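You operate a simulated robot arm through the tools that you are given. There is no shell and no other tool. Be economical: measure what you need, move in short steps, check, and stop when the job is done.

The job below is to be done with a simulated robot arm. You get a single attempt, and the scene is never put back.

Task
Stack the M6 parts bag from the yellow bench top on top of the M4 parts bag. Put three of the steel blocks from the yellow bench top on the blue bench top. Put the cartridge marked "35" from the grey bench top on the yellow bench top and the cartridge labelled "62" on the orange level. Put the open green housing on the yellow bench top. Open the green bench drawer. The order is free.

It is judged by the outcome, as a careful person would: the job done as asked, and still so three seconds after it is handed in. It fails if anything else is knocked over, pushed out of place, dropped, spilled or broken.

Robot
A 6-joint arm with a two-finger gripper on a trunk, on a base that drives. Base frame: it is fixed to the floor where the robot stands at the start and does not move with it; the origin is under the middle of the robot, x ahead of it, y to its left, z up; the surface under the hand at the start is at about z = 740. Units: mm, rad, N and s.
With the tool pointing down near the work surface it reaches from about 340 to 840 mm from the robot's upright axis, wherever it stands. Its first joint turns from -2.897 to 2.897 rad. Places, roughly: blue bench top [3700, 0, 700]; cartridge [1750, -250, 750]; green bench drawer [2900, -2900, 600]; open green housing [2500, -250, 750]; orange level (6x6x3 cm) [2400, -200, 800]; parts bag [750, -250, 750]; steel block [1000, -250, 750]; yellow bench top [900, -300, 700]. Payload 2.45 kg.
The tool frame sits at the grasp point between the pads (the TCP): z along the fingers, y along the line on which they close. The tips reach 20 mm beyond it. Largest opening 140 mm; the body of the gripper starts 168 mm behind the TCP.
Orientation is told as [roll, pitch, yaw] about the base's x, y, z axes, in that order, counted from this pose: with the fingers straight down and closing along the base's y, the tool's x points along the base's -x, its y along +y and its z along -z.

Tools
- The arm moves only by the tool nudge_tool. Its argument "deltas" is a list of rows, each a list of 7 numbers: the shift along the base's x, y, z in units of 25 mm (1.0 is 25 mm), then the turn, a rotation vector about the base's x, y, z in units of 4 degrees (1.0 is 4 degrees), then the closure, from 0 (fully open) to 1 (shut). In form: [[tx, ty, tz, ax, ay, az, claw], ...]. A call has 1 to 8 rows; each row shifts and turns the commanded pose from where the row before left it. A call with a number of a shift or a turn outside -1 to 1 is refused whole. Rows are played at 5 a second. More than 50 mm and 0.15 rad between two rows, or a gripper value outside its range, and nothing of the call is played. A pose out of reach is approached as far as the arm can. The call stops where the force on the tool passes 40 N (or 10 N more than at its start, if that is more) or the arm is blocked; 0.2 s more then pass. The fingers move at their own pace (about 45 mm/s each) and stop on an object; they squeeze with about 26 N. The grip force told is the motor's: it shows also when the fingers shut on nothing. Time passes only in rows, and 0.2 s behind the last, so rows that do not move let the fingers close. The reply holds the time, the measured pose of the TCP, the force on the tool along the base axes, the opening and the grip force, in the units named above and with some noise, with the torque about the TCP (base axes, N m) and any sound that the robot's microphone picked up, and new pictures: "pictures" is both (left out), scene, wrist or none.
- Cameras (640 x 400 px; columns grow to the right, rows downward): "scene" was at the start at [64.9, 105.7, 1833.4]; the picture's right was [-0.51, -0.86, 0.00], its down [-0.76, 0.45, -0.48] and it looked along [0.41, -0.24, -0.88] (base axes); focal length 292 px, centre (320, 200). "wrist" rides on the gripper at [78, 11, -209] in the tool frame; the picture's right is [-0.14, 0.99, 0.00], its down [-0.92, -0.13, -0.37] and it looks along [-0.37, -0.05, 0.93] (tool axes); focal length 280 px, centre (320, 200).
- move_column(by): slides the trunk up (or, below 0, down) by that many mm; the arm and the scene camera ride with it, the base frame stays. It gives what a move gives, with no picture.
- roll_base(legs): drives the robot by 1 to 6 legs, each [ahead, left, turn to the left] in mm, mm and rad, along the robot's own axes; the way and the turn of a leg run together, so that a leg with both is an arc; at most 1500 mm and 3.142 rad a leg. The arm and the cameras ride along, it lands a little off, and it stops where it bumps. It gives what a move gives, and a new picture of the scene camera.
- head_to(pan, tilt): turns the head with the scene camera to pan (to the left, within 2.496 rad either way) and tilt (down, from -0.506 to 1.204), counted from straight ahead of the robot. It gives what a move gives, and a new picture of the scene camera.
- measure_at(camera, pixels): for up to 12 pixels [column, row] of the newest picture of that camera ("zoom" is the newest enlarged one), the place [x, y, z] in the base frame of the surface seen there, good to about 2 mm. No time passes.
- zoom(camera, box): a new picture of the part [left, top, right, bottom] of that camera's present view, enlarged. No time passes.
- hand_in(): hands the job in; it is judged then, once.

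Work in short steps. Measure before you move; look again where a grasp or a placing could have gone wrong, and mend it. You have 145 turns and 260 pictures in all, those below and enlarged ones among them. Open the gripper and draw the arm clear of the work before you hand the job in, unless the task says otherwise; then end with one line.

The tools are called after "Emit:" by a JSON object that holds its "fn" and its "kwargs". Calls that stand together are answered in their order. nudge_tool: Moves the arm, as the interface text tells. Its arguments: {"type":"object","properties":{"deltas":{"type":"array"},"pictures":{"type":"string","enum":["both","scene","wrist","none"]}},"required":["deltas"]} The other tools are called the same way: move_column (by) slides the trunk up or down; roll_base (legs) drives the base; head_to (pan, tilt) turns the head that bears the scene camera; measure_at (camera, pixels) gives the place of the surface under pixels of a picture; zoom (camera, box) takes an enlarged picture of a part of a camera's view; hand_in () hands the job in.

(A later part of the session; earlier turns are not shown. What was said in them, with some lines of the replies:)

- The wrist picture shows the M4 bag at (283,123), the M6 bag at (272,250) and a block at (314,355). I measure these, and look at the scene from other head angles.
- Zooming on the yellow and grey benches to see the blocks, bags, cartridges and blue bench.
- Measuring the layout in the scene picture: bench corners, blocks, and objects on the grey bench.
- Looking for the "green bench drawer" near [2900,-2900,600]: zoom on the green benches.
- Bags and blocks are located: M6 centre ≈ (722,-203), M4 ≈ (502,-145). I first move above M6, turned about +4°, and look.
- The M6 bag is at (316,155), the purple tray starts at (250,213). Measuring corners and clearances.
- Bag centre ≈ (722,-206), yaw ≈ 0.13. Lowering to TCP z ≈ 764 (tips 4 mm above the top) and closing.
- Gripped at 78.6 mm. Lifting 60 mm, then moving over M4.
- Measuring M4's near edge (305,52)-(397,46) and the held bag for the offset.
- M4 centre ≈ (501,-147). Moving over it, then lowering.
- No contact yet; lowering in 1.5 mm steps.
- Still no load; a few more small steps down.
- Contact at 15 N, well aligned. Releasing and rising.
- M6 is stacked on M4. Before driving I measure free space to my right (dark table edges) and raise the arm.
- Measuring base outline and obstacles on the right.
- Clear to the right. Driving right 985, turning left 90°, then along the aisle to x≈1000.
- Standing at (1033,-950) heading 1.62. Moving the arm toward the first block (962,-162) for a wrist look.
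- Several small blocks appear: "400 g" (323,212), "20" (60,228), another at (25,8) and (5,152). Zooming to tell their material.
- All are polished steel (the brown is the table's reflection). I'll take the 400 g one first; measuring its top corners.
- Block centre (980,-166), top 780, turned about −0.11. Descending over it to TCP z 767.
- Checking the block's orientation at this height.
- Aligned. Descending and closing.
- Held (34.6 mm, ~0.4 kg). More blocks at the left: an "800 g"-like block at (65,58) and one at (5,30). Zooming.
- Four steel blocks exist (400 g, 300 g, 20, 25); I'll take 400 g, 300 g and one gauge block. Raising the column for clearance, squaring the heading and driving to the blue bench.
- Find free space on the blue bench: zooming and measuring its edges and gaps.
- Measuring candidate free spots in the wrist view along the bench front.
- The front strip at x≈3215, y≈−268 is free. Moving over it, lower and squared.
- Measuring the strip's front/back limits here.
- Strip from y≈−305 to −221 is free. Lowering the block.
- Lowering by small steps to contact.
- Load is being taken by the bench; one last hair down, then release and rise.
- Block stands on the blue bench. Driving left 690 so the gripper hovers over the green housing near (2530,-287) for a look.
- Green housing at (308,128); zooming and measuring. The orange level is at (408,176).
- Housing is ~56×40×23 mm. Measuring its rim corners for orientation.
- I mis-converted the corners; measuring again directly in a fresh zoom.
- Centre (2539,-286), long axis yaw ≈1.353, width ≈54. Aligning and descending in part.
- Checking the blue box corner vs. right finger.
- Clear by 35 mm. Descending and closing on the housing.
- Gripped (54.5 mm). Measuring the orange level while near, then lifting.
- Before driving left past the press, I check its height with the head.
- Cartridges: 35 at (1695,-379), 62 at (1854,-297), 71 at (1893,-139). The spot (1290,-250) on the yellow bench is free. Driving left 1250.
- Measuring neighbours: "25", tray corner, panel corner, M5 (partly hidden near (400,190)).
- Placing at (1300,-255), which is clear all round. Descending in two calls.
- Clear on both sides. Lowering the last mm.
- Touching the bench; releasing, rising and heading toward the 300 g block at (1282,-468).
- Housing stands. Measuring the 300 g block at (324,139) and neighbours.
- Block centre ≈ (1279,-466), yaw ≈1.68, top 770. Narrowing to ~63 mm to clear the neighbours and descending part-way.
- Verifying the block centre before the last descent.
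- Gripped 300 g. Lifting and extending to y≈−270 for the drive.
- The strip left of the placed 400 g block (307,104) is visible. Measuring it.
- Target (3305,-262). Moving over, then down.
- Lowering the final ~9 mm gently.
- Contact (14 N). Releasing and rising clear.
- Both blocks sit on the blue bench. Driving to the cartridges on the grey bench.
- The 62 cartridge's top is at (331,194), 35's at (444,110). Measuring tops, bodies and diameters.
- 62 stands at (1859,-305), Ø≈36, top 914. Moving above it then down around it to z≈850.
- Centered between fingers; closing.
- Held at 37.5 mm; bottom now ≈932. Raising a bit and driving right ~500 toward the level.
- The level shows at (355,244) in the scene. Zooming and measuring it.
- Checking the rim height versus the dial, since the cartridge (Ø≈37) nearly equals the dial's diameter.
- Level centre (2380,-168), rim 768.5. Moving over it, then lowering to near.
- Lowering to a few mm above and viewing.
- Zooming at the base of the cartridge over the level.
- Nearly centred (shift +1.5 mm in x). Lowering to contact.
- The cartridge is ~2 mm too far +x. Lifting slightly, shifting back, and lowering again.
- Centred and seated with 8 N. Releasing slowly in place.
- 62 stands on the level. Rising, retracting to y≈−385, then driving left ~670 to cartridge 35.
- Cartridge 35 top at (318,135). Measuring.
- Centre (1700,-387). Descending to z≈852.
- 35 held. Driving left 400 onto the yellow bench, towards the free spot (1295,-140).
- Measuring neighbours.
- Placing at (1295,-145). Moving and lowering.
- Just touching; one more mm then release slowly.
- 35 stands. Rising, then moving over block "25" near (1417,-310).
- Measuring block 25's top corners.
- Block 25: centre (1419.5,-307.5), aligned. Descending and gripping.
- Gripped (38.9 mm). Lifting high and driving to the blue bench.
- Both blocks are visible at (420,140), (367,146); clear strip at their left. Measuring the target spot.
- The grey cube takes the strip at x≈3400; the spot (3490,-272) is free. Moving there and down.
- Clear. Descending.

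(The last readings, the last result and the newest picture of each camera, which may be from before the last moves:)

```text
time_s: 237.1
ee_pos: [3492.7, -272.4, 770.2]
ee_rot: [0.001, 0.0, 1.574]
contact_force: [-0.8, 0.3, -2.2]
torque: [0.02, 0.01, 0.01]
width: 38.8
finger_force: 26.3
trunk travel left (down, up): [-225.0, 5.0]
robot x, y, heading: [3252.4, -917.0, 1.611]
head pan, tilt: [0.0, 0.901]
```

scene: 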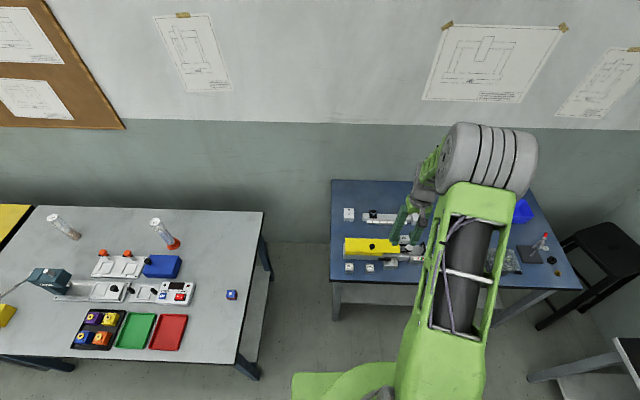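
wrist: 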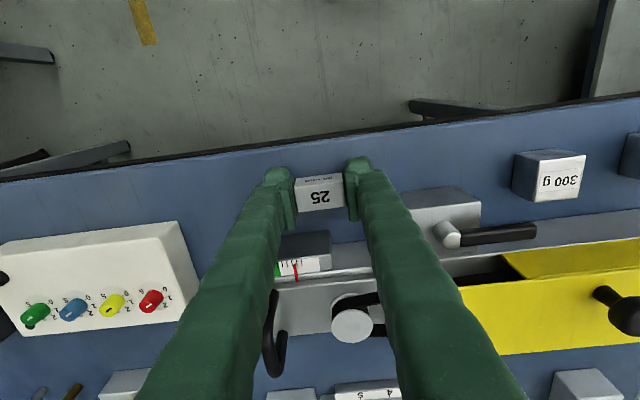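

Emit:
{"fn": "nudge_tool", "kwargs": {"deltas": [[0, 0, -0.08, 0, 0, 0, 1], [0, 0, -0.06, 0, 0, 0, 1], [0, 0, -0.04, 0, 0, 0, 1], [0, 0, 0, 0, 0, 0, 1]], "pictures": "none"}}

```text
time_s: 238.1
ee_pos: [3494.1, -272.5, 765.3]
ee_rot: [-0.001, 0.001, 1.577]
contact_force: [1.3, -1.8, 4.5]
torque: [-0.03, -0.02, 0.02]
width: 38.9
finger_force: 25.9
trunk travel left (down, up): [-225.0, 5.0]
robot x, y, heading: [3249.2, -914.9, 1.61]
head pan, tilt: [0.0, 0.901]
```

Contact. Releasing and rising.

Emit:
{"fn": "nudge_tool", "kwargs": {"deltas": [[0, 0, 0, 0, 0, 0, 0.65], [0, 0, 0, 0, 0, 0, 0.58], [0, 0, 0, 0, 0, 0, 0.58], [0, 0, 1, 0, 0, 0, 0.58], [0, 0, 1, 0, 0, 0, 0.58], [0, 0, 1, 0, 0, 0, 0.58], [0, 0, 1, 0, 0, 0, 0.58], [0, 0, 1, 0, 0, 0, 0.58]], "pictures": "none"}}

Emit:
{"fn": "nudge_tool", "kwargs": {"deltas": [[0, -0.6, 1, 0, 0, 0, 0.5], [0, -1, 1, 0, 0, 0, 0.5], [0, -1, 1, 0, 0, 0, 0.5], [0, -1, 1, 0, 0, 0, 0.5], [0, -1, 1, 0, 0, 0, 0.5], [0, -1, 1, 0, 0, 0, 0.5]], "pictures": "wrist"}}

Emit:
{"fn": "head_to", "kwargs": {"pan": -2.2, "tilt": 0.55}}

```text
time_s: 239.9
ee_pos: [3493.3, -274.2, 889.2]
ee_rot: [0.0, 0.0, 1.576]
contact_force: [1.0, 0.4, -0.3]
torque: [0.04, -0.03, 0.0]
width: 58.8
finger_force: 0.1
trunk travel left (down, up): [-225.0, 5.0]
robot x, y, heading: [3250.0, -921.7, 1.607]
head pan, tilt: [0.0, 0.901]
```

```text
time_s: 241.3
ee_pos: [3491.7, -413.4, 1037.2]
ee_rot: [0.0, -0.001, 1.576]
contact_force: [1.0, 0.0, 0.6]
torque: [0.06, -0.01, 0.02]
width: 69.9
finger_force: 0.0
trunk travel left (down, up): [-225.0, 5.0]
robot x, y, heading: [3250.4, -919.4, 1.609]
head pan, tilt: [0.0, 0.901]
```

wrist: 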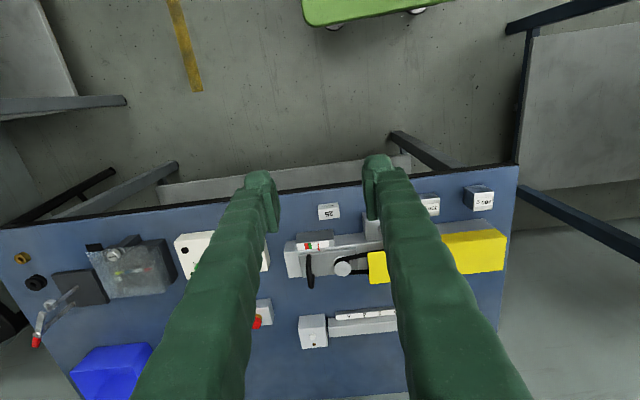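

```text
time_s: 243.3
ee_pos: [3492.4, -411.3, 1037.5]
ee_rot: [0.0, 0.0, 1.576]
contact_force: [0.8, -0.2, 0.1]
torque: [-0.01, 0.0, 0.05]
width: 70.2
finger_force: 0.1
trunk travel left (down, up): [-225.0, 5.0]
robot x, y, heading: [3252.6, -917.4, 1.616]
head pan, tilt: [-2.201, 0.55]
```

scene: 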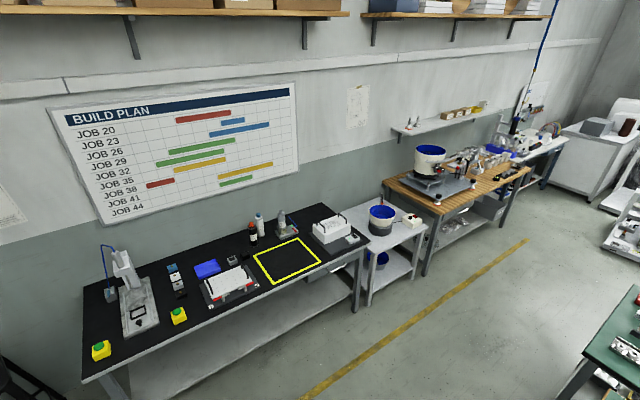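

All three blocks placed. Turning the base to face +x so that the head can look at the drawer area near (2900,-2900).

Emit:
{"fn": "roll_base", "kwargs": {"legs": [[0, 0, -1.6], [200, -300, 0]]}}

Emit:
{"fn": "head_to", "kwargs": {"pan": -1.75, "tilt": 0.6}}

```text
time_s: 250.5
ee_pos: [3965.9, -1461.7, 1036.5]
ee_rot: [0.0, 0.001, -0.001]
contact_force: [1.0, -0.1, 0.8]
torque: [-0.01, 0.05, 0.02]
width: 69.7
finger_force: 0.1
trunk travel left (down, up): [-225.0, 5.0]
robot x, y, heading: [3461.2, -1218.7, 0.036]
head pan, tilt: [-2.201, 0.55]
```

scene: 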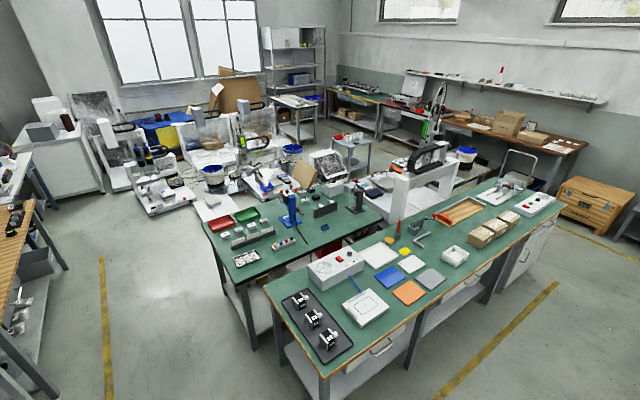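

```text
time_s: 251.4
ee_pos: [3966.8, -1461.1, 1037.6]
ee_rot: [0.001, 0.0, 0.001]
contact_force: [-0.6, -0.7, 0.3]
torque: [0.02, -0.03, -0.04]
width: 70.3
finger_force: 0.1
trunk travel left (down, up): [-225.0, 5.0]
robot x, y, heading: [3458.6, -1217.2, 0.028]
head pan, tilt: [-1.751, 0.6]
```

scene: 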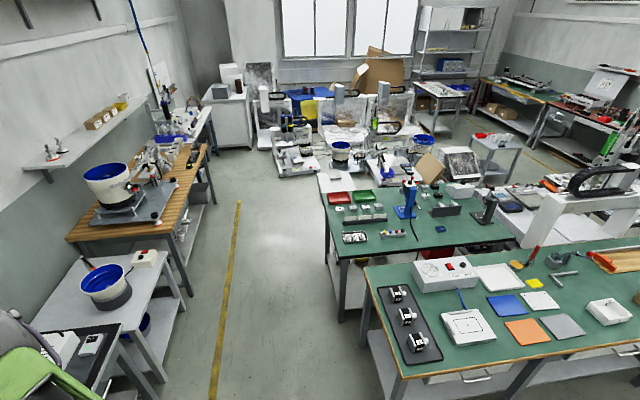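

A second green bench lies behind at (325-520,195-290). Measuring its corners.

Emit:
{"fn": "measure_at", "kwargs": {"camera": "scene", "pixels": [[327, 257], [325, 194], [400, 245], [335, 225], [366, 270], [395, 370], [345, 275], [215, 380], [240, 200], [475, 378]]}}

Emit:
{"fn": "zoom", "kwargs": {"camera": "scene", "box": [300, 170, 520, 340]}}

```text
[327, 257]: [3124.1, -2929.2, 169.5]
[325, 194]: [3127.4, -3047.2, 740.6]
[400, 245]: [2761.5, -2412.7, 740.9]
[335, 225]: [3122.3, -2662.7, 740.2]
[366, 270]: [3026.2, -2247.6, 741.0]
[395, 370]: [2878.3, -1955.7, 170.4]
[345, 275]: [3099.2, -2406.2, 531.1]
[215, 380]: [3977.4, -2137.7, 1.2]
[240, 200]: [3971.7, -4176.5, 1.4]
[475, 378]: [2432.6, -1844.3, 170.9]
```

```text
2.35 times, centred on (410, 255) of scene
```

zoom: 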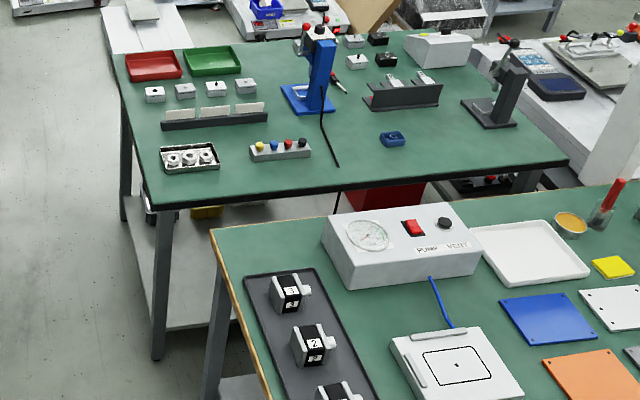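

The second bench spans about x≤3127, y −2400…−3050. Turning to face −y and driving along the corridor to look at its faces.

Emit:
{"fn": "roll_base", "kwargs": {"legs": [[0, 0, -1.6], [800, 150, 0]]}}

Emit:
{"fn": "head_to", "kwargs": {"pan": -0.75, "tilt": 0.75}}

```text
time_s: 259.7
ee_pos: [3335.5, -2540.6, 1036.5]
ee_rot: [0.0, -0.002, -1.615]
contact_force: [-0.8, -0.4, 1.3]
torque: [0.02, 0.0, 0.01]
width: 69.9
finger_force: 0.1
trunk travel left (down, up): [-225.0, 5.0]
robot x, y, heading: [3602.7, -2045.7, -1.574]
head pan, tilt: [-1.751, 0.6]
```

scene: 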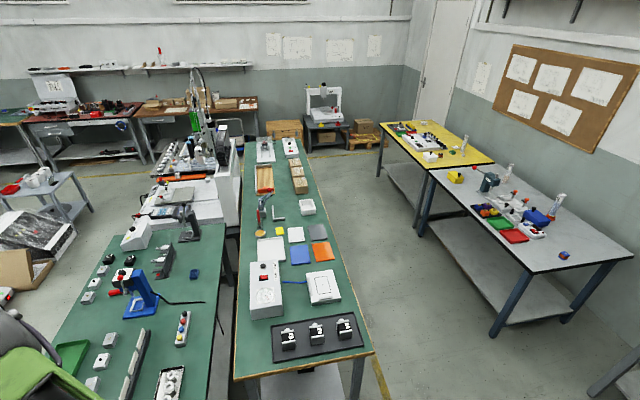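

```text
time_s: 261.0
ee_pos: [3335.6, -2539.6, 1037.6]
ee_rot: [-0.001, -0.002, -1.613]
contact_force: [0.0, -0.3, -0.2]
torque: [0.04, 0.0, -0.01]
width: 70.1
finger_force: 0.0
trunk travel left (down, up): [-225.0, 5.0]
robot x, y, heading: [3604.5, -2042.6, -1.582]
head pan, tilt: [-0.75, 0.75]
```

scene: 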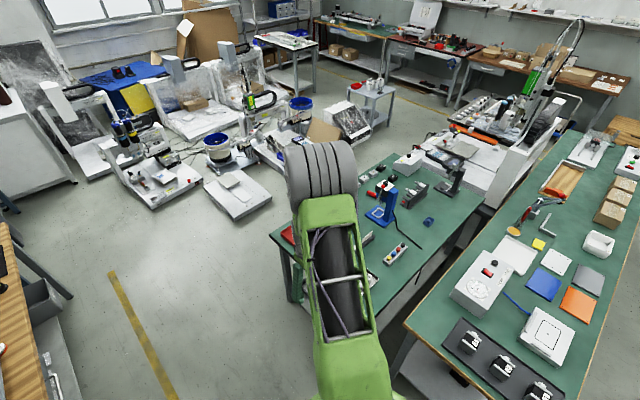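

Measuring floor obstacles before advancing.

Emit:
{"fn": "measure_at", "kwargs": {"camera": "scene", "pixels": [[240, 218], [270, 200], [205, 185], [275, 235], [290, 260], [290, 300], [10, 260], [60, 390], [70, 185], [170, 205]]}}

Emit:
{"fn": "roll_base", "kwargs": {"legs": [[700, 0, 0]]}}

Emit:
{"fn": "head_to", "kwargs": {"pan": -1.7, "tilt": 0.9}}

```text
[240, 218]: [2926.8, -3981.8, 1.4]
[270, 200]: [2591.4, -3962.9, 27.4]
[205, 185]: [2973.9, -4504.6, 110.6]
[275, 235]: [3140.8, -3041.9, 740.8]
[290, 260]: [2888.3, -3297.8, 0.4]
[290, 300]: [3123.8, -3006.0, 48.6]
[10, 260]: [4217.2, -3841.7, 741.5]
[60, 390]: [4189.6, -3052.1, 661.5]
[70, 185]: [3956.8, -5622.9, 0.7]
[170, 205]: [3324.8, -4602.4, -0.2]
```

```text
time_s: 264.8
ee_pos: [3323.6, -3229.6, 1037.1]
ee_rot: [0.002, 0.001, -1.622]
contact_force: [0.9, 0.2, -0.3]
torque: [0.01, 0.02, 0.01]
width: 69.9
finger_force: 0.0
trunk travel left (down, up): [-225.0, 5.0]
robot x, y, heading: [3593.0, -2732.9, -1.588]
head pan, tilt: [-0.75, 0.75]
```

scene: 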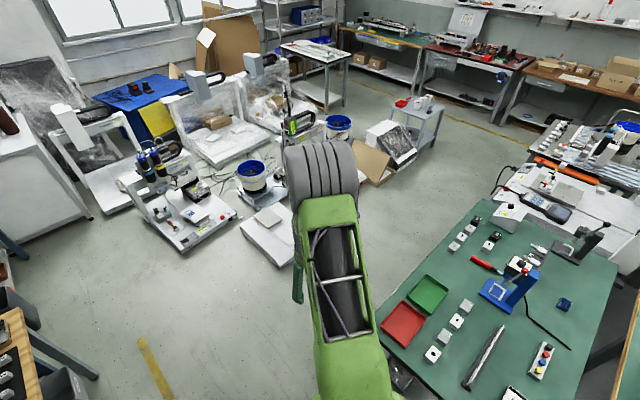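

```text
time_s: 266.0
ee_pos: [3324.9, -3228.8, 1037.6]
ee_rot: [0.0, 0.001, -1.621]
contact_force: [-0.5, -0.3, 0.4]
torque: [0.0, 0.0, 0.0]
width: 70.3
finger_force: 0.1
trunk travel left (down, up): [-225.0, 5.0]
robot x, y, heading: [3591.9, -2738.5, -1.586]
head pan, tilt: [-1.7, 0.901]
```

scene: 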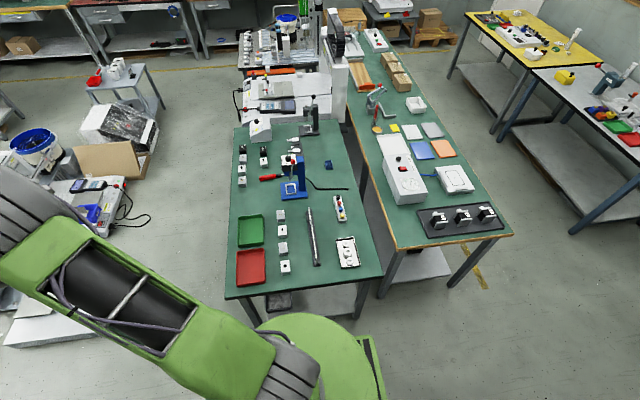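

Something is under the tabletop near (280,300); zooming.

Emit:
{"fn": "zoom", "kwargs": {"camera": "scene", "box": [210, 250, 400, 370]}}

Emit:
{"fn": "measure_at", "kwargs": {"camera": "scene", "pixels": [[228, 298], [380, 277], [280, 302], [240, 128], [345, 122], [228, 220], [275, 305]]}}

```text
3.33 times, centred on (305, 310) of scene
```

zoom: 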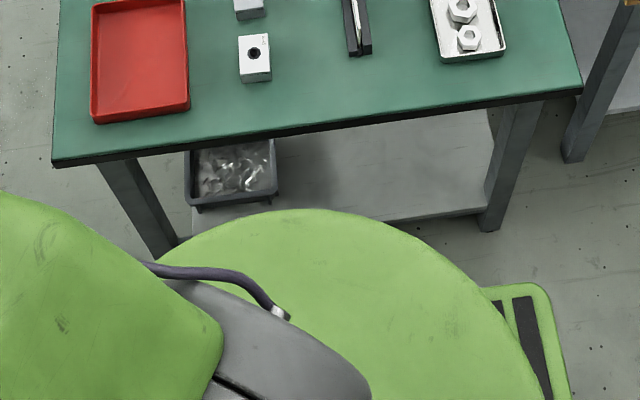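

```text
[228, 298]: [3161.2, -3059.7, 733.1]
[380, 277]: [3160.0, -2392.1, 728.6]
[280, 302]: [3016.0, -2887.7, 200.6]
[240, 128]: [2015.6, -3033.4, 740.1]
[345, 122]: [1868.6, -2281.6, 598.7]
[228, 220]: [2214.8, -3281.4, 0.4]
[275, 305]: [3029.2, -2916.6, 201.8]
```

That is only a scrap bin. Driving further to view the bench's −y face.

Emit:
{"fn": "roll_base", "kwargs": {"legs": [[750, 0, 0]]}}

Emit:
{"fn": "head_to", "kwargs": {"pan": -2.2, "tilt": 0.8}}

```text
time_s: 270.2
ee_pos: [3310.1, -3996.9, 1037.7]
ee_rot: [0.0, 0.0, -1.62]
contact_force: [-0.4, -0.5, 0.3]
torque: [0.02, 0.0, -0.01]
width: 70.1
finger_force: 0.2
trunk travel left (down, up): [-225.0, 5.0]
robot x, y, heading: [3581.0, -3502.5, -1.583]
head pan, tilt: [-1.7, 0.901]
```

scene: 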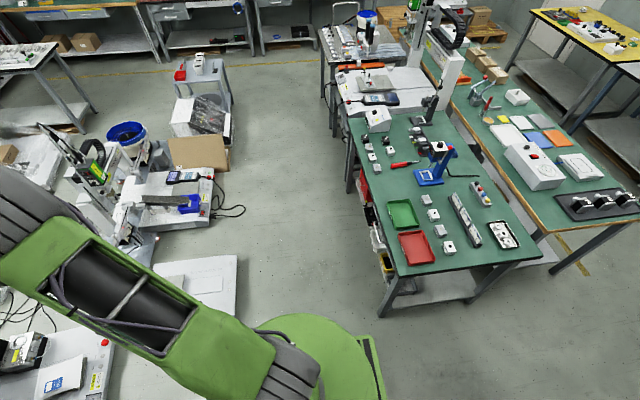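

```text
time_s: 271.1
ee_pos: [3310.6, -3996.5, 1037.7]
ee_rot: [0.0, 0.001, -1.619]
contact_force: [-0.1, 0.4, -0.2]
torque: [-0.01, -0.01, 0.0]
width: 69.6
finger_force: 0.1
trunk travel left (down, up): [-225.0, 5.0]
robot x, y, heading: [3579.6, -3499.5, -1.584]
head pan, tilt: [-2.201, 0.799]
```

scene: 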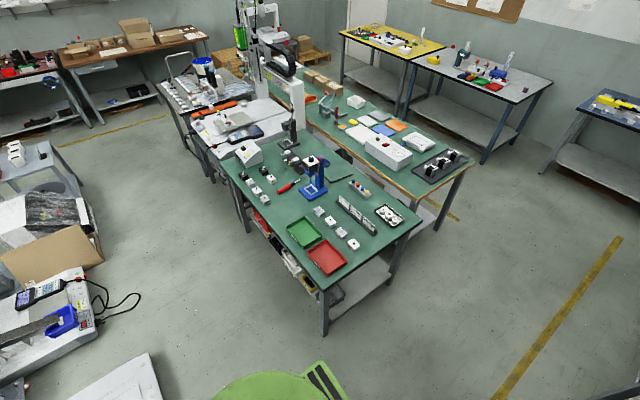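

Emit:
{"fn": "zoom", "kwargs": {"camera": "scene", "box": [200, 170, 420, 340]}}

Emit:
{"fn": "measure_at", "kwargs": {"camera": "scene", "pixels": [[265, 222], [255, 215], [325, 280], [318, 300], [240, 200], [290, 255], [60, 180], [120, 225], [330, 265], [305, 285]]}}

```text
2.35 times, centred on (310, 255) of scene
```

zoom: 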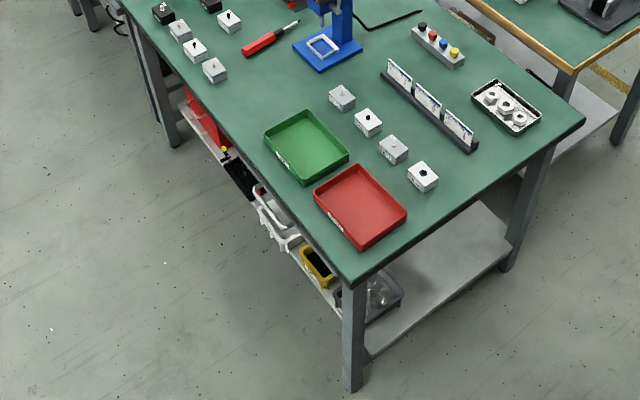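

```text
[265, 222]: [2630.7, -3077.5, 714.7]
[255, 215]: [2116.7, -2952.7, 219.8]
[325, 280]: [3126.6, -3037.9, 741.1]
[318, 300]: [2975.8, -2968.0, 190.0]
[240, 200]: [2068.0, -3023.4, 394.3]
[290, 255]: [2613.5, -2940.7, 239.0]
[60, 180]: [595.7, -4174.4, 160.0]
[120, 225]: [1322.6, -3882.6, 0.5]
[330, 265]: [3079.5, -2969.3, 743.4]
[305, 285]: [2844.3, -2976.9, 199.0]
```

No drawer is visible from up here, but the tabletop overhang may hide it. Lowering the column and looking with a lower camera.

Emit:
{"fn": "move_column", "kwargs": {"by": -220}}

Emit:
{"fn": "head_to", "kwargs": {"pan": -2.25, "tilt": 0.65}}

Emit:
{"fn": "zoom", "kwargs": {"camera": "scene", "box": [220, 140, 440, 320]}}

```text
time_s: 273.4
ee_pos: [3311.8, -3996.5, 817.1]
ee_rot: [0.0, 0.0, -1.619]
contact_force: [0.6, 0.1, 0.2]
torque: [-0.03, -0.01, -0.02]
width: 70.1
finger_force: 0.1
trunk travel left (down, up): [-5.0, 225.0]
robot x, y, heading: [3580.0, -3496.7, -1.588]
head pan, tilt: [-2.201, 0.799]
```

```text
time_s: 274.1
ee_pos: [3311.7, -3995.7, 816.6]
ee_rot: [-0.001, 0.001, -1.619]
contact_force: [0.2, -0.4, -0.2]
torque: [-0.01, -0.02, -0.02]
width: 69.9
finger_force: 0.1
trunk travel left (down, up): [-5.0, 225.0]
robot x, y, heading: [3581.9, -3502.8, -1.586]
head pan, tilt: [-2.25, 0.649]
```

scene: 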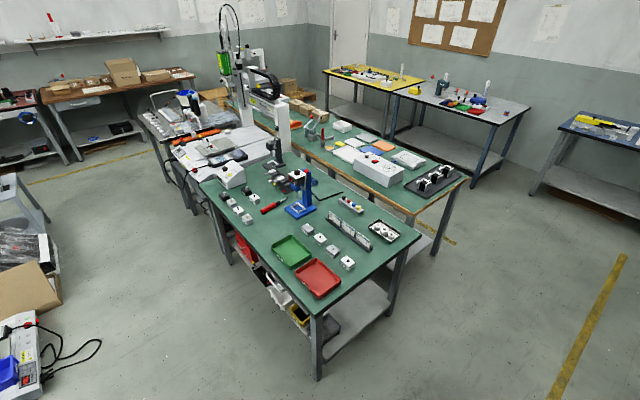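

```text
2.22 times, centred on (330, 230) of scene
```

zoom: 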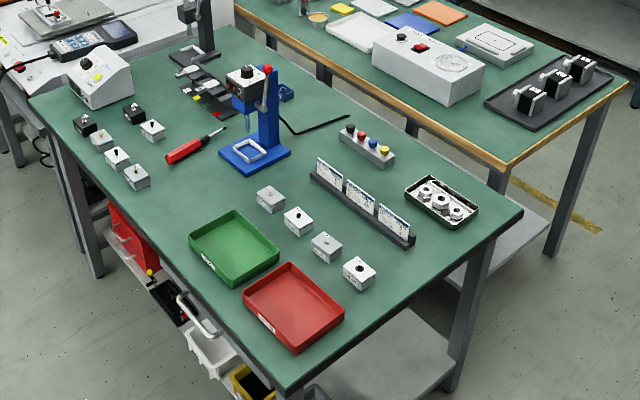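

A bar handle is visible under the edge at zoom (195,313). Measuring it.

Emit:
{"fn": "measure_at", "kwargs": {"camera": "zoom", "pixels": [[182, 298], [195, 316], [210, 334], [190, 308], [170, 280], [230, 345], [200, 300], [285, 390], [160, 262]]}}

Emit:
{"fn": "zoom", "kwargs": {"camera": "scene", "box": [240, 240, 330, 340]}}

```text
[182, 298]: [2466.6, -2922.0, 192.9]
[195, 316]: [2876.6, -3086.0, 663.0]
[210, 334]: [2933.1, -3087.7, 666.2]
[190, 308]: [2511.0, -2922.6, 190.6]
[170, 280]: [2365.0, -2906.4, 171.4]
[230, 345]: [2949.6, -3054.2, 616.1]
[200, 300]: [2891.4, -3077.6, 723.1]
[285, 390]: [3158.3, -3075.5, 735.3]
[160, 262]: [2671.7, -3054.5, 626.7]
```

```text
4.00 times, centred on (285, 290) of scene
```

zoom: 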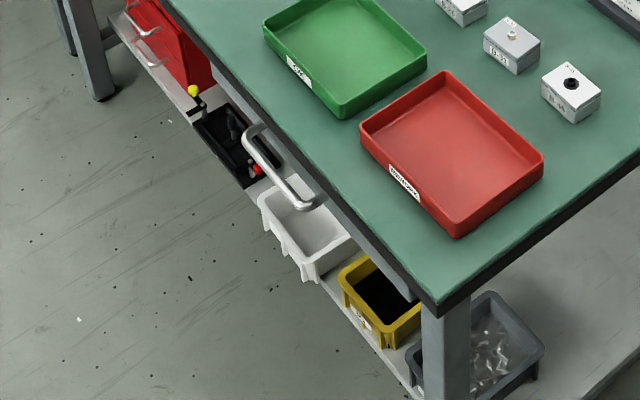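

Found it: the drawer handle is at about (2895,-3087,664) on the bench's −y face. Turning the base to face −x and coming closer.

Emit:
{"fn": "roll_base", "kwargs": {"legs": [[0, 0, -1.556], [120, 0, 0]]}}

Emit:
{"fn": "head_to", "kwargs": {"pan": -0.45, "tilt": 0.9}}

```text
time_s: 279.1
ee_pos: [2961.6, -3248.5, 817.9]
ee_rot: [0.0, 0.001, 3.121]
contact_force: [0.2, -0.6, 0.2]
torque: [-0.01, -0.04, 0.0]
width: 70.1
finger_force: 0.1
trunk travel left (down, up): [-5.0, 225.0]
robot x, y, heading: [3461.7, -3504.2, -3.131]
head pan, tilt: [-2.25, 0.649]
```

scene: 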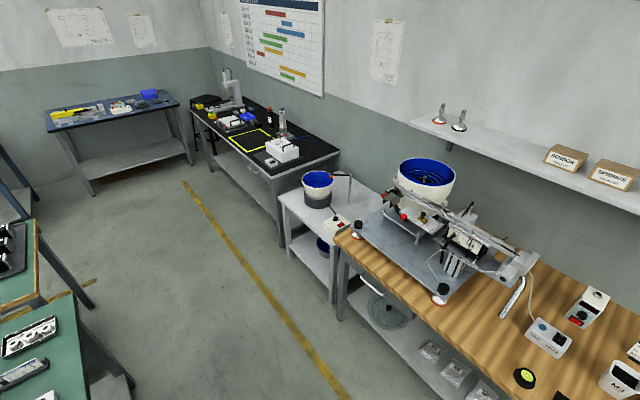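

```text
time_s: 280.9
ee_pos: [2961.3, -3248.6, 817.1]
ee_rot: [0.0, -0.001, 3.121]
contact_force: [0.1, -0.1, 0.2]
torque: [0.04, 0.0, -0.04]
width: 69.9
finger_force: 0.0
trunk travel left (down, up): [-5.0, 225.0]
robot x, y, heading: [3462.0, -3501.3, -3.127]
head pan, tilt: [-0.45, 0.901]
```

scene: 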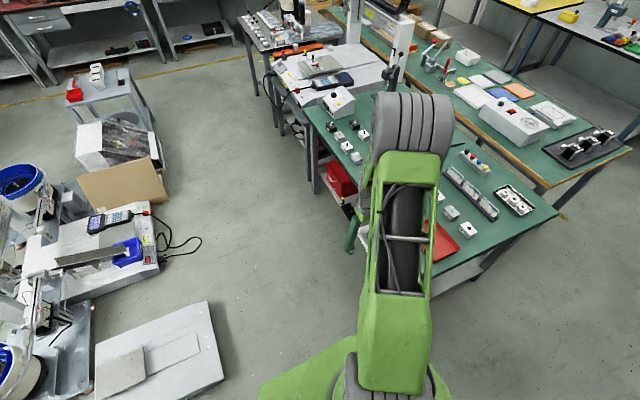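

Now rolling the tool toward +y (about base x), in steps, first 32°, also shifting x to 2893.

Emit:
{"fn": "nudge_tool", "kwargs": {"deltas": [[-0.4, -0.2, 0, 1, 0, 0, 0.5], [-0.4, -0.2, 0, 1, 0, 0, 0.5], [-0.4, -0.2, 0, 1, 0, 0, 0.5], [-0.4, -0.2, 0, 1, 0, 0, 0.5], [-0.4, -0.2, 0, 1, 0, 0, 0.5], [-0.4, 0, 0, 1, 0, 0, 0.5], [-0.3, 0, 0, 1, 0, 0, 0.5], [0, 0, 0, 1, 0, 0, 0.5]], "pictures": "wrist"}}

```text
time_s: 282.7
ee_pos: [2894.9, -3273.6, 817.8]
ee_rot: [-0.559, -0.01, 3.124]
contact_force: [0.6, -0.1, -0.1]
torque: [0.01, 0.01, -0.02]
width: 70.2
finger_force: 0.1
trunk travel left (down, up): [-5.0, 225.0]
robot x, y, heading: [3463.3, -3504.5, -3.131]
head pan, tilt: [-0.45, 0.901]
```

wrist: 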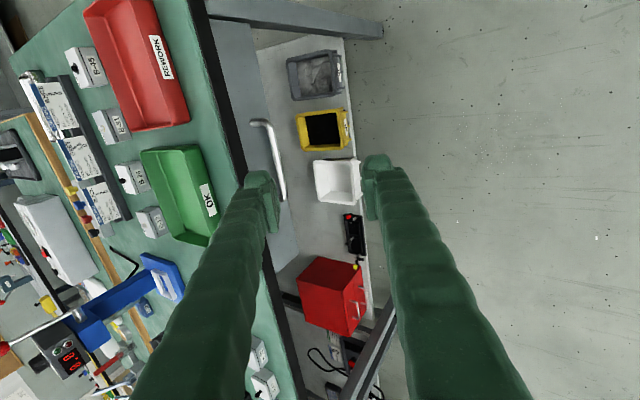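

The drawer face and handle (bar from (255,122) to (283,200)) are visible. Measuring, and continuing the roll.

Emit:
{"fn": "measure_at", "kwargs": {"camera": "wrist", "pixels": [[262, 123], [270, 145], [276, 170], [282, 195], [255, 160], [235, 160], [222, 60], [285, 255], [215, 120], [253, 122]]}}

Emit:
{"fn": "nudge_tool", "kwargs": {"deltas": [[0, 0, 0, 1, 0, 0, 0.5], [0, 0, 0, 1, 0, 0, 0.5], [0, 0, 0, 1, 0, 0, 0.5], [0, 0, 0, 1, 0, 0, 0.5], [0, 0, 0, 1, 0, 0, 0.5], [0, 0, 0, 1, 0, 0, 0.5], [0, 0, 0, 1, 0, 0, 0.5], [0, 0, 0, 1, 0, 0, 0.5]], "pictures": "none"}}

Emit:
{"fn": "nudge_tool", "kwargs": {"deltas": [[0, 0, 0, 1, 0, 0, 0.6], [0, 0, 0, 1, 0, 0, 0.6], [0, 0, -0.5, 1, 0, 0, 0.6], [0, 0, -0.5, 1, 0, 0, 0.6]], "pictures": "both"}}

```text
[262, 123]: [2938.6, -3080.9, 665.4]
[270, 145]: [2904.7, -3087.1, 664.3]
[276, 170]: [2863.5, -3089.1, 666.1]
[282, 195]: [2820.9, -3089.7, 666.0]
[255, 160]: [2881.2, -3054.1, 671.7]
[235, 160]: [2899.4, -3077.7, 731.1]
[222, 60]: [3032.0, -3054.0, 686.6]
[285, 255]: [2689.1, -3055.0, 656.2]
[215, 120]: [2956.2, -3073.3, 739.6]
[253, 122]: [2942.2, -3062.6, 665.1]
```

```text
time_s: 284.5
ee_pos: [2895.1, -3272.6, 816.7]
ee_rot: [-1.118, -0.019, 3.133]
contact_force: [-0.2, -0.1, 0.4]
torque: [-0.02, 0.04, 0.0]
width: 70.2
finger_force: 0.0
trunk travel left (down, up): [-5.0, 225.0]
robot x, y, heading: [3462.6, -3504.9, -3.125]
head pan, tilt: [-0.45, 0.901]
```

```text
time_s: 285.5
ee_pos: [2895.0, -3275.0, 792.1]
ee_rot: [-1.398, -0.019, 3.14]
contact_force: [-0.2, 0.5, 0.0]
torque: [0.0, 0.01, 0.02]
width: 56.1
finger_force: 0.2
trunk travel left (down, up): [-5.0, 225.0]
robot x, y, heading: [3461.8, -3507.3, -3.128]
head pan, tilt: [-0.45, 0.901]
```

scene: 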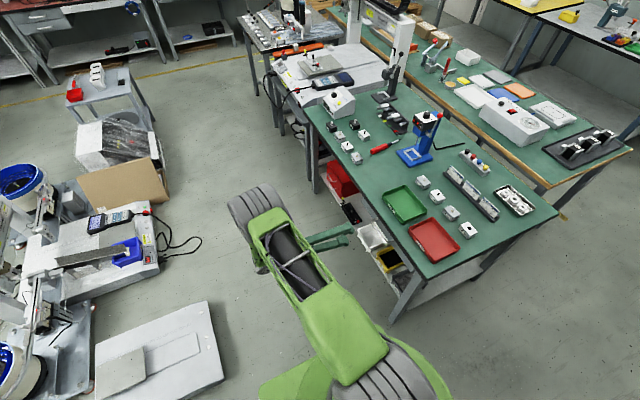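
wrist: 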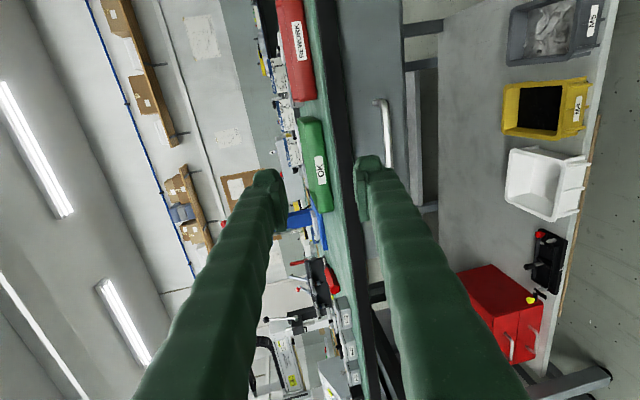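

Handle bar centre ≈ (2881,-3087,665.5). Finishing the roll, lowering to z 665 and narrowing to 42 mm.

Emit:
{"fn": "nudge_tool", "kwargs": {"deltas": [[-0.1, 0, -0.8, 0.8, 0, 0, 0.7], [-0.1, 0, -0.8, 0.8, 0, 0, 0.7], [-0.1, 0, -0.8, 0.8, 0, 0, 0.7], [-0.1, 0, -0.9, 0, 0, 0, 0.7], [-0.1, 0, -0.9, 0, 0, 0, 0.7], [-0.06, 0, -0.86, 0, 0, 0, 0.7], [0, 0, 0, 0, 0, 0, 0.7]], "pictures": "both"}}

```text
time_s: 287.1
ee_pos: [2880.4, -3275.1, 665.7]
ee_rot: [-1.564, -0.02, 3.141]
contact_force: [0.2, -0.9, 0.1]
torque: [-0.02, -0.01, -0.02]
width: 41.8
finger_force: 0.1
trunk travel left (down, up): [-5.0, 225.0]
robot x, y, heading: [3464.8, -3502.0, -3.126]
head pan, tilt: [-0.45, 0.901]
```

scene: 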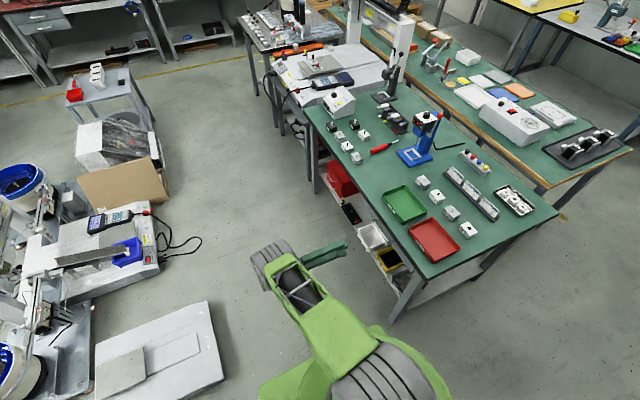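
wrist: 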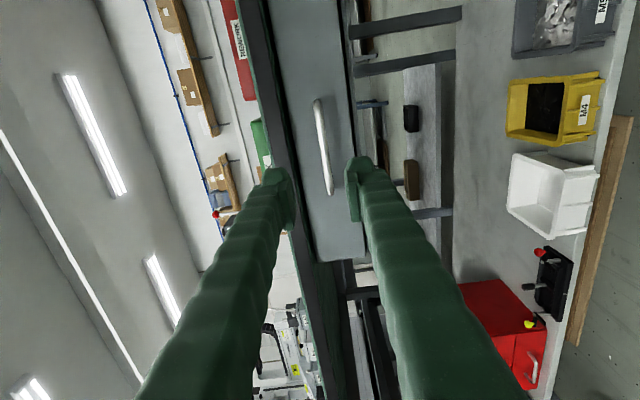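

Handle lies between the finger lines. Measuring handle and the table's lower edge from here.

Emit:
{"fn": "measure_at", "kwargs": {"camera": "wrist", "pixels": [[318, 110], [323, 145], [328, 180], [278, 60], [284, 120], [272, 100], [290, 60], [300, 130], [358, 130]]}}

```text
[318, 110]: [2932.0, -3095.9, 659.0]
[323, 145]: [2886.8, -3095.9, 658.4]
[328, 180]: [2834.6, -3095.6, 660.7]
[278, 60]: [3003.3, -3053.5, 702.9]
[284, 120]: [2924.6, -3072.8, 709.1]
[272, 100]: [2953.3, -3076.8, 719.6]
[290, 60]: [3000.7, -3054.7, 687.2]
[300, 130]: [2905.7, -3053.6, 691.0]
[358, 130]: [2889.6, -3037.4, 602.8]
```

Bar centre ≈ z 659, y −3089; table underside ≈ 706. Lowering 6 mm and advancing most of the way.

Emit:
{"fn": "nudge_tool", "kwargs": {"deltas": [[0, 0.5, -0.25, 0, 0, 0, 0.7], [0, 1, 0, 0, 0, 0, 0.7], [0, 1, 0, 0, 0, 0, 0.7], [0, 1, 0, 0, 0, 0, 0.7], [0, 1, 0, 0, 0, 0, 0.7], [0, 0.6, 0, 0, 0, 0, 0.7]], "pictures": "wrist"}}

Emit:
{"fn": "zoom", "kwargs": {"camera": "wrist", "box": [240, 120, 400, 240]}}

```text
time_s: 288.5
ee_pos: [2879.5, -3145.0, 657.1]
ee_rot: [-1.563, -0.021, 3.143]
contact_force: [0.0, 0.2, -0.1]
torque: [-0.01, 0.0, -0.02]
width: 42.3
finger_force: 0.1
trunk travel left (down, up): [-5.0, 225.0]
robot x, y, heading: [3465.0, -3503.7, -3.126]
head pan, tilt: [-0.45, 0.901]
```

wrist: 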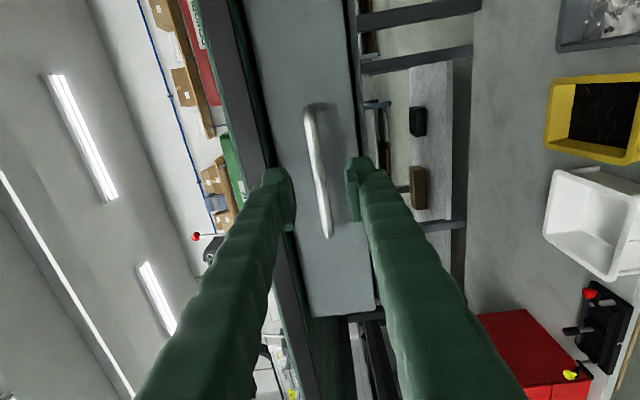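

```text
3.33 times, centred on (320, 180) of wrist
```

zoom: 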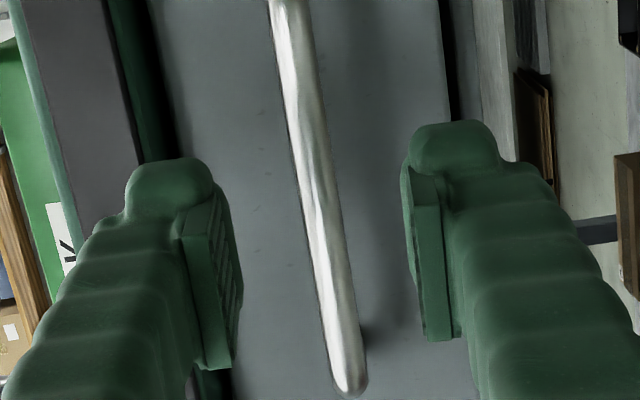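

Bar is centred. Advancing 53 mm and closing on it.

Emit:
{"fn": "nudge_tool", "kwargs": {"deltas": [[0, 0.8, 0, 0, 0, 0, 0.7], [0, 0.8, 0, 0, 0, 0, 0.7], [0, 0.5, 0, 0, 0, 0, 0.7], [0, 0, 0, 0, 0, 0, 0.8], [0, 0, 0, 0, 0, 0, 0.9], [0, 0, 0, 0, 0, 0, 1], [0, 0, 0, 0, 0, 0, 1], [0, 0, 0, 0, 0, 0, 1]], "pictures": "wrist"}}

```text
time_s: 290.3
ee_pos: [2880.7, -3094.7, 659.2]
ee_rot: [-1.564, -0.018, 3.142]
contact_force: [0.9, 1.2, 3.3]
torque: [0.04, -0.92, -0.04]
width: 10.3
finger_force: 37.5
trunk travel left (down, up): [-5.0, 225.0]
robot x, y, heading: [3467.8, -3504.0, -3.131]
head pan, tilt: [-0.45, 0.901]
```

wrist: 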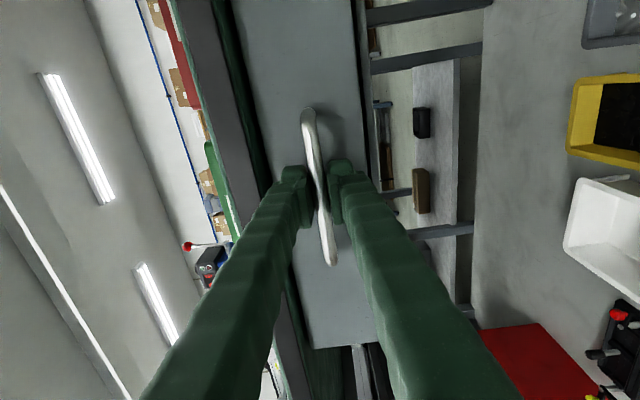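

Handle gripped (10 mm). Pulling toward −y.

Emit:
{"fn": "nudge_tool", "kwargs": {"deltas": [[0, -0.4, 0, 0, 0, 0, 1], [0, -0.8, 0, 0, 0, 0, 1], [0, -0.8, 0, 0, 0, 0, 1], [0, -0.8, 0, 0, 0, 0, 1], [0, -0.8, 0, 0, 0, 0, 1]], "pictures": "both"}}

```text
time_s: 291.5
ee_pos: [2880.8, -3183.5, 658.8]
ee_rot: [-1.559, -0.018, -3.142]
contact_force: [-6.4, -1.3, -19.9]
torque: [-0.16, -0.81, 0.34]
width: 10.4
finger_force: 37.6
trunk travel left (down, up): [-5.0, 225.0]
robot x, y, heading: [3465.3, -3505.6, -3.133]
head pan, tilt: [-0.45, 0.901]
```

scene: 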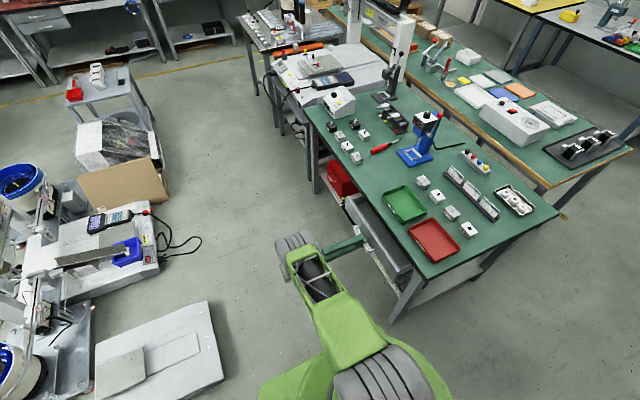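
wrist: 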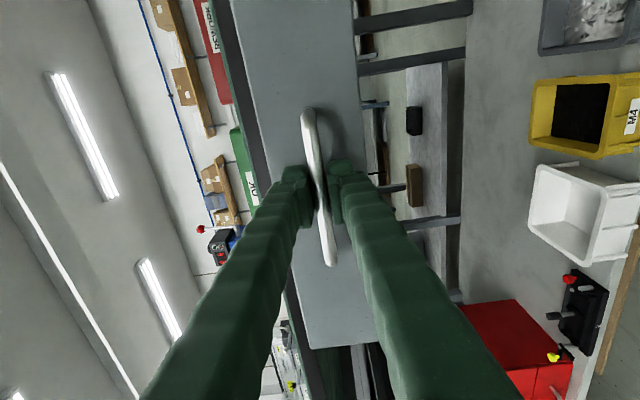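

Drawer moves (≈90 mm). Continuing, easing down 1 mm to relieve the vertical load.

Emit:
{"fn": "nudge_tool", "kwargs": {"deltas": [[0, -0.4, -0.06, 0, 0, 0, 1], [0, -0.8, 0, 0, 0, 0, 1], [0, -0.8, 0, 0, 0, 0, 1], [0, -0.8, 0, 0, 0, 0, 1], [0, -0.8, 0, 0, 0, 0, 1], [0, -0.8, 0, 0, 0, 0, 1]], "pictures": "scene"}}

```text
time_s: 292.9
ee_pos: [2880.3, -3295.0, 658.3]
ee_rot: [-1.564, -0.022, -3.14]
contact_force: [-1.7, -1.7, 6.1]
torque: [0.07, -0.89, -0.08]
width: 10.0
finger_force: 37.6
trunk travel left (down, up): [-5.0, 225.0]
robot x, y, heading: [3462.4, -3502.9, -3.133]
head pan, tilt: [-0.45, 0.901]
```

scene: 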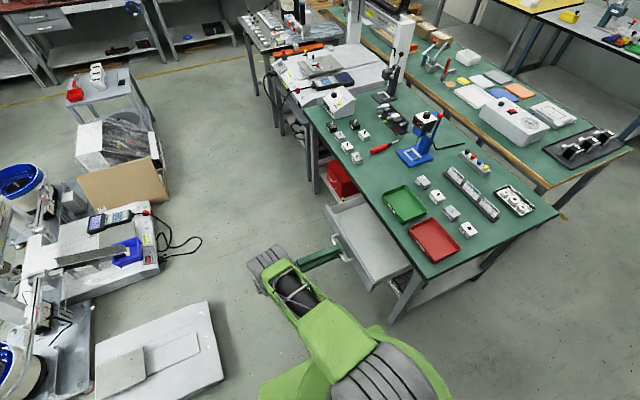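

Opened 200 mm. Pulling about 80 mm further (stops by itself at the limit).

Emit:
{"fn": "nudge_tool", "kwargs": {"deltas": [[0, -0.6, 0, 0, 0, 0, 1], [0, -0.8, 0, 0, 0, 0, 1], [0, -0.8, 0, 0, 0, 0, 1], [0, -0.8, 0, 0, 0, 0, 1], [0, -0.2, 0, 0, 0, 0, 1]], "pictures": "scene"}}

```text
time_s: 294.1
ee_pos: [2880.7, -3373.9, 657.3]
ee_rot: [-1.565, -0.02, -3.143]
contact_force: [-16.9, 1.5, 2.2]
torque: [0.02, -0.85, 0.43]
width: 10.2
finger_force: 37.5
trunk travel left (down, up): [-5.0, 225.0]
robot x, y, heading: [3463.0, -3503.2, -3.129]
head pan, tilt: [-0.45, 0.901]
```

scene: 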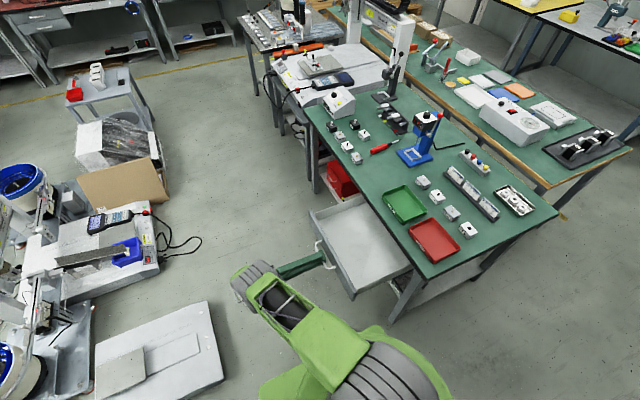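

Open 280 mm. Releasing and backing off in −y.

Emit:
{"fn": "nudge_tool", "kwargs": {"deltas": [[0, 0, 0, 0, 0, 0, 0.85], [0, 0, 0, 0, 0, 0, 0.7], [0, 0, 0, 0, 0, 0, 0.7], [0, -0.6, 0, 0, 0, 0, 0.7], [0, -0.8, 0, 0, 0, 0, 0.7], [0, -0.8, 0, 0, 0, 0, 0.7], [0, -0.8, 0, 0, 0, 0, 0.7]], "pictures": "both"}}

```text
time_s: 295.7
ee_pos: [2879.9, -3449.5, 659.9]
ee_rot: [-1.564, -0.02, 3.141]
contact_force: [-0.1, -0.2, -0.4]
torque: [-0.01, -0.02, -0.02]
width: 42.0
finger_force: 0.1
trunk travel left (down, up): [-5.0, 225.0]
robot x, y, heading: [3465.4, -3505.2, -3.129]
head pan, tilt: [-0.45, 0.901]
```

scene: 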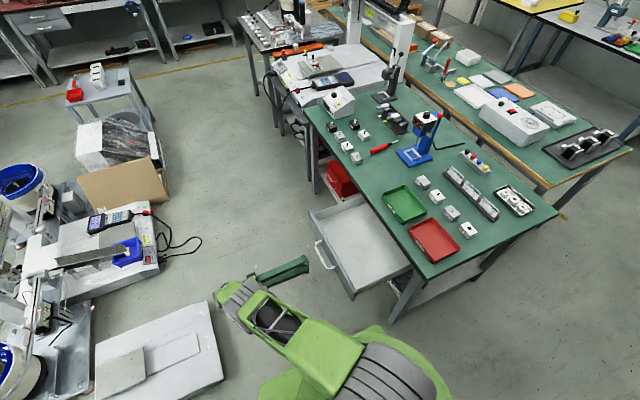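
wrist: 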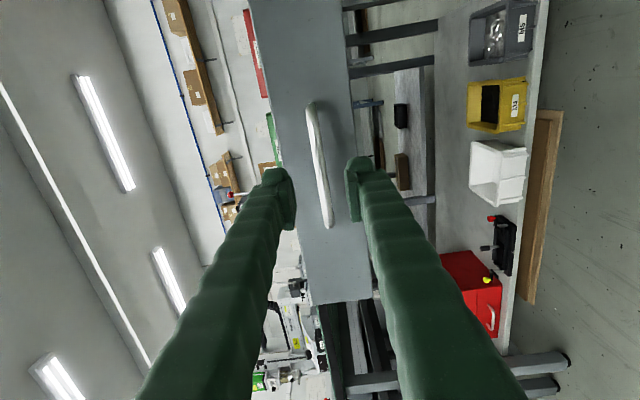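

Drawer stays open. Opening the gripper, backing a bit more, and taking a last look toward the yellow, grey and blue benches.

Emit:
{"fn": "nudge_tool", "kwargs": {"deltas": [[0, -0.6, 0.3, 0, 0, 0, 0.4], [0, -0.6, 0.3, 0, 0, 0, 0], [0, 0, 0, 0, 0, 0, 0]], "pictures": "none"}}

Emit:
{"fn": "head_to", "kwargs": {"pan": -1.1, "tilt": 0.35}}

Emit:
{"fn": "zoom", "kwargs": {"camera": "scene", "box": [200, 60, 440, 220]}}

```text
time_s: 296.5
ee_pos: [2879.5, -3479.3, 674.2]
ee_rot: [-1.565, -0.021, 3.141]
contact_force: [0.1, -0.8, 0.1]
torque: [0.02, -0.02, 0.0]
width: 111.1
finger_force: 0.0
trunk travel left (down, up): [-5.0, 225.0]
robot x, y, heading: [3463.0, -3503.0, -3.131]
head pan, tilt: [-0.45, 0.901]
```

```text
time_s: 297.6
ee_pos: [2879.0, -3478.5, 672.3]
ee_rot: [-1.563, -0.022, 3.141]
contact_force: [-0.7, -0.6, -0.4]
torque: [0.02, -0.06, 0.01]
width: 140.2
finger_force: 0.2
trunk travel left (down, up): [-5.0, 225.0]
robot x, y, heading: [3460.8, -3501.6, -3.132]
head pan, tilt: [-1.1, 0.351]
```

scene: 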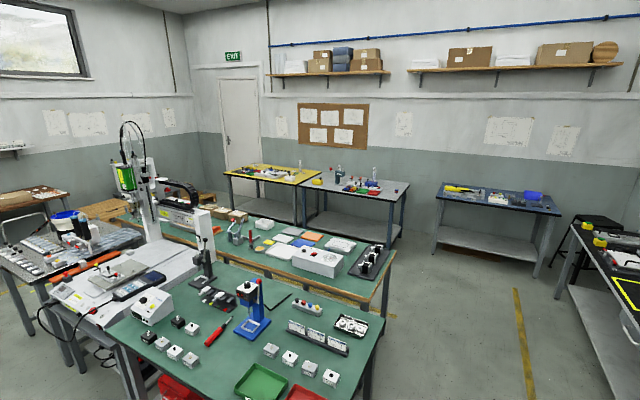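

```text
2.50 times, centred on (320, 140) of scene
```

zoom: 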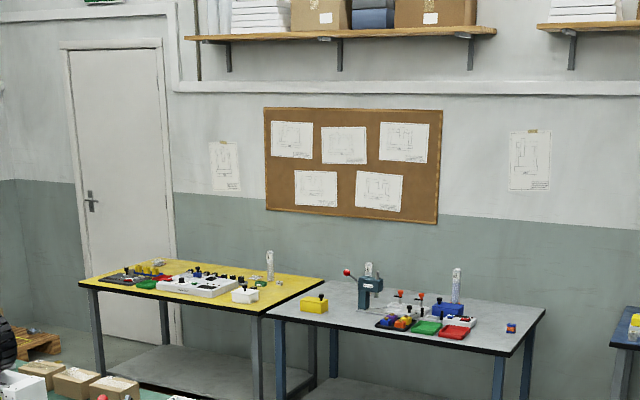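

Cartridges stand upright on the yellow bench and on the orange level; the bags, blocks, housing and drawer are in place, and the arm is clear with the gripper open. Handing in.

Emit:
{"fn": "hand_in", "kwargs": {}}

```text
The job is handed in.
```

I finished every part of the job and handed it in: M6 is stacked on M4. The 400 g, 300 g and 25 mm steel blocks are on the blue bench. Cartridge 35 and the green housing are on the yellow bench, cartridge 62 is standing on the orange level, and the green bench drawer is pulled open about 280 mm.
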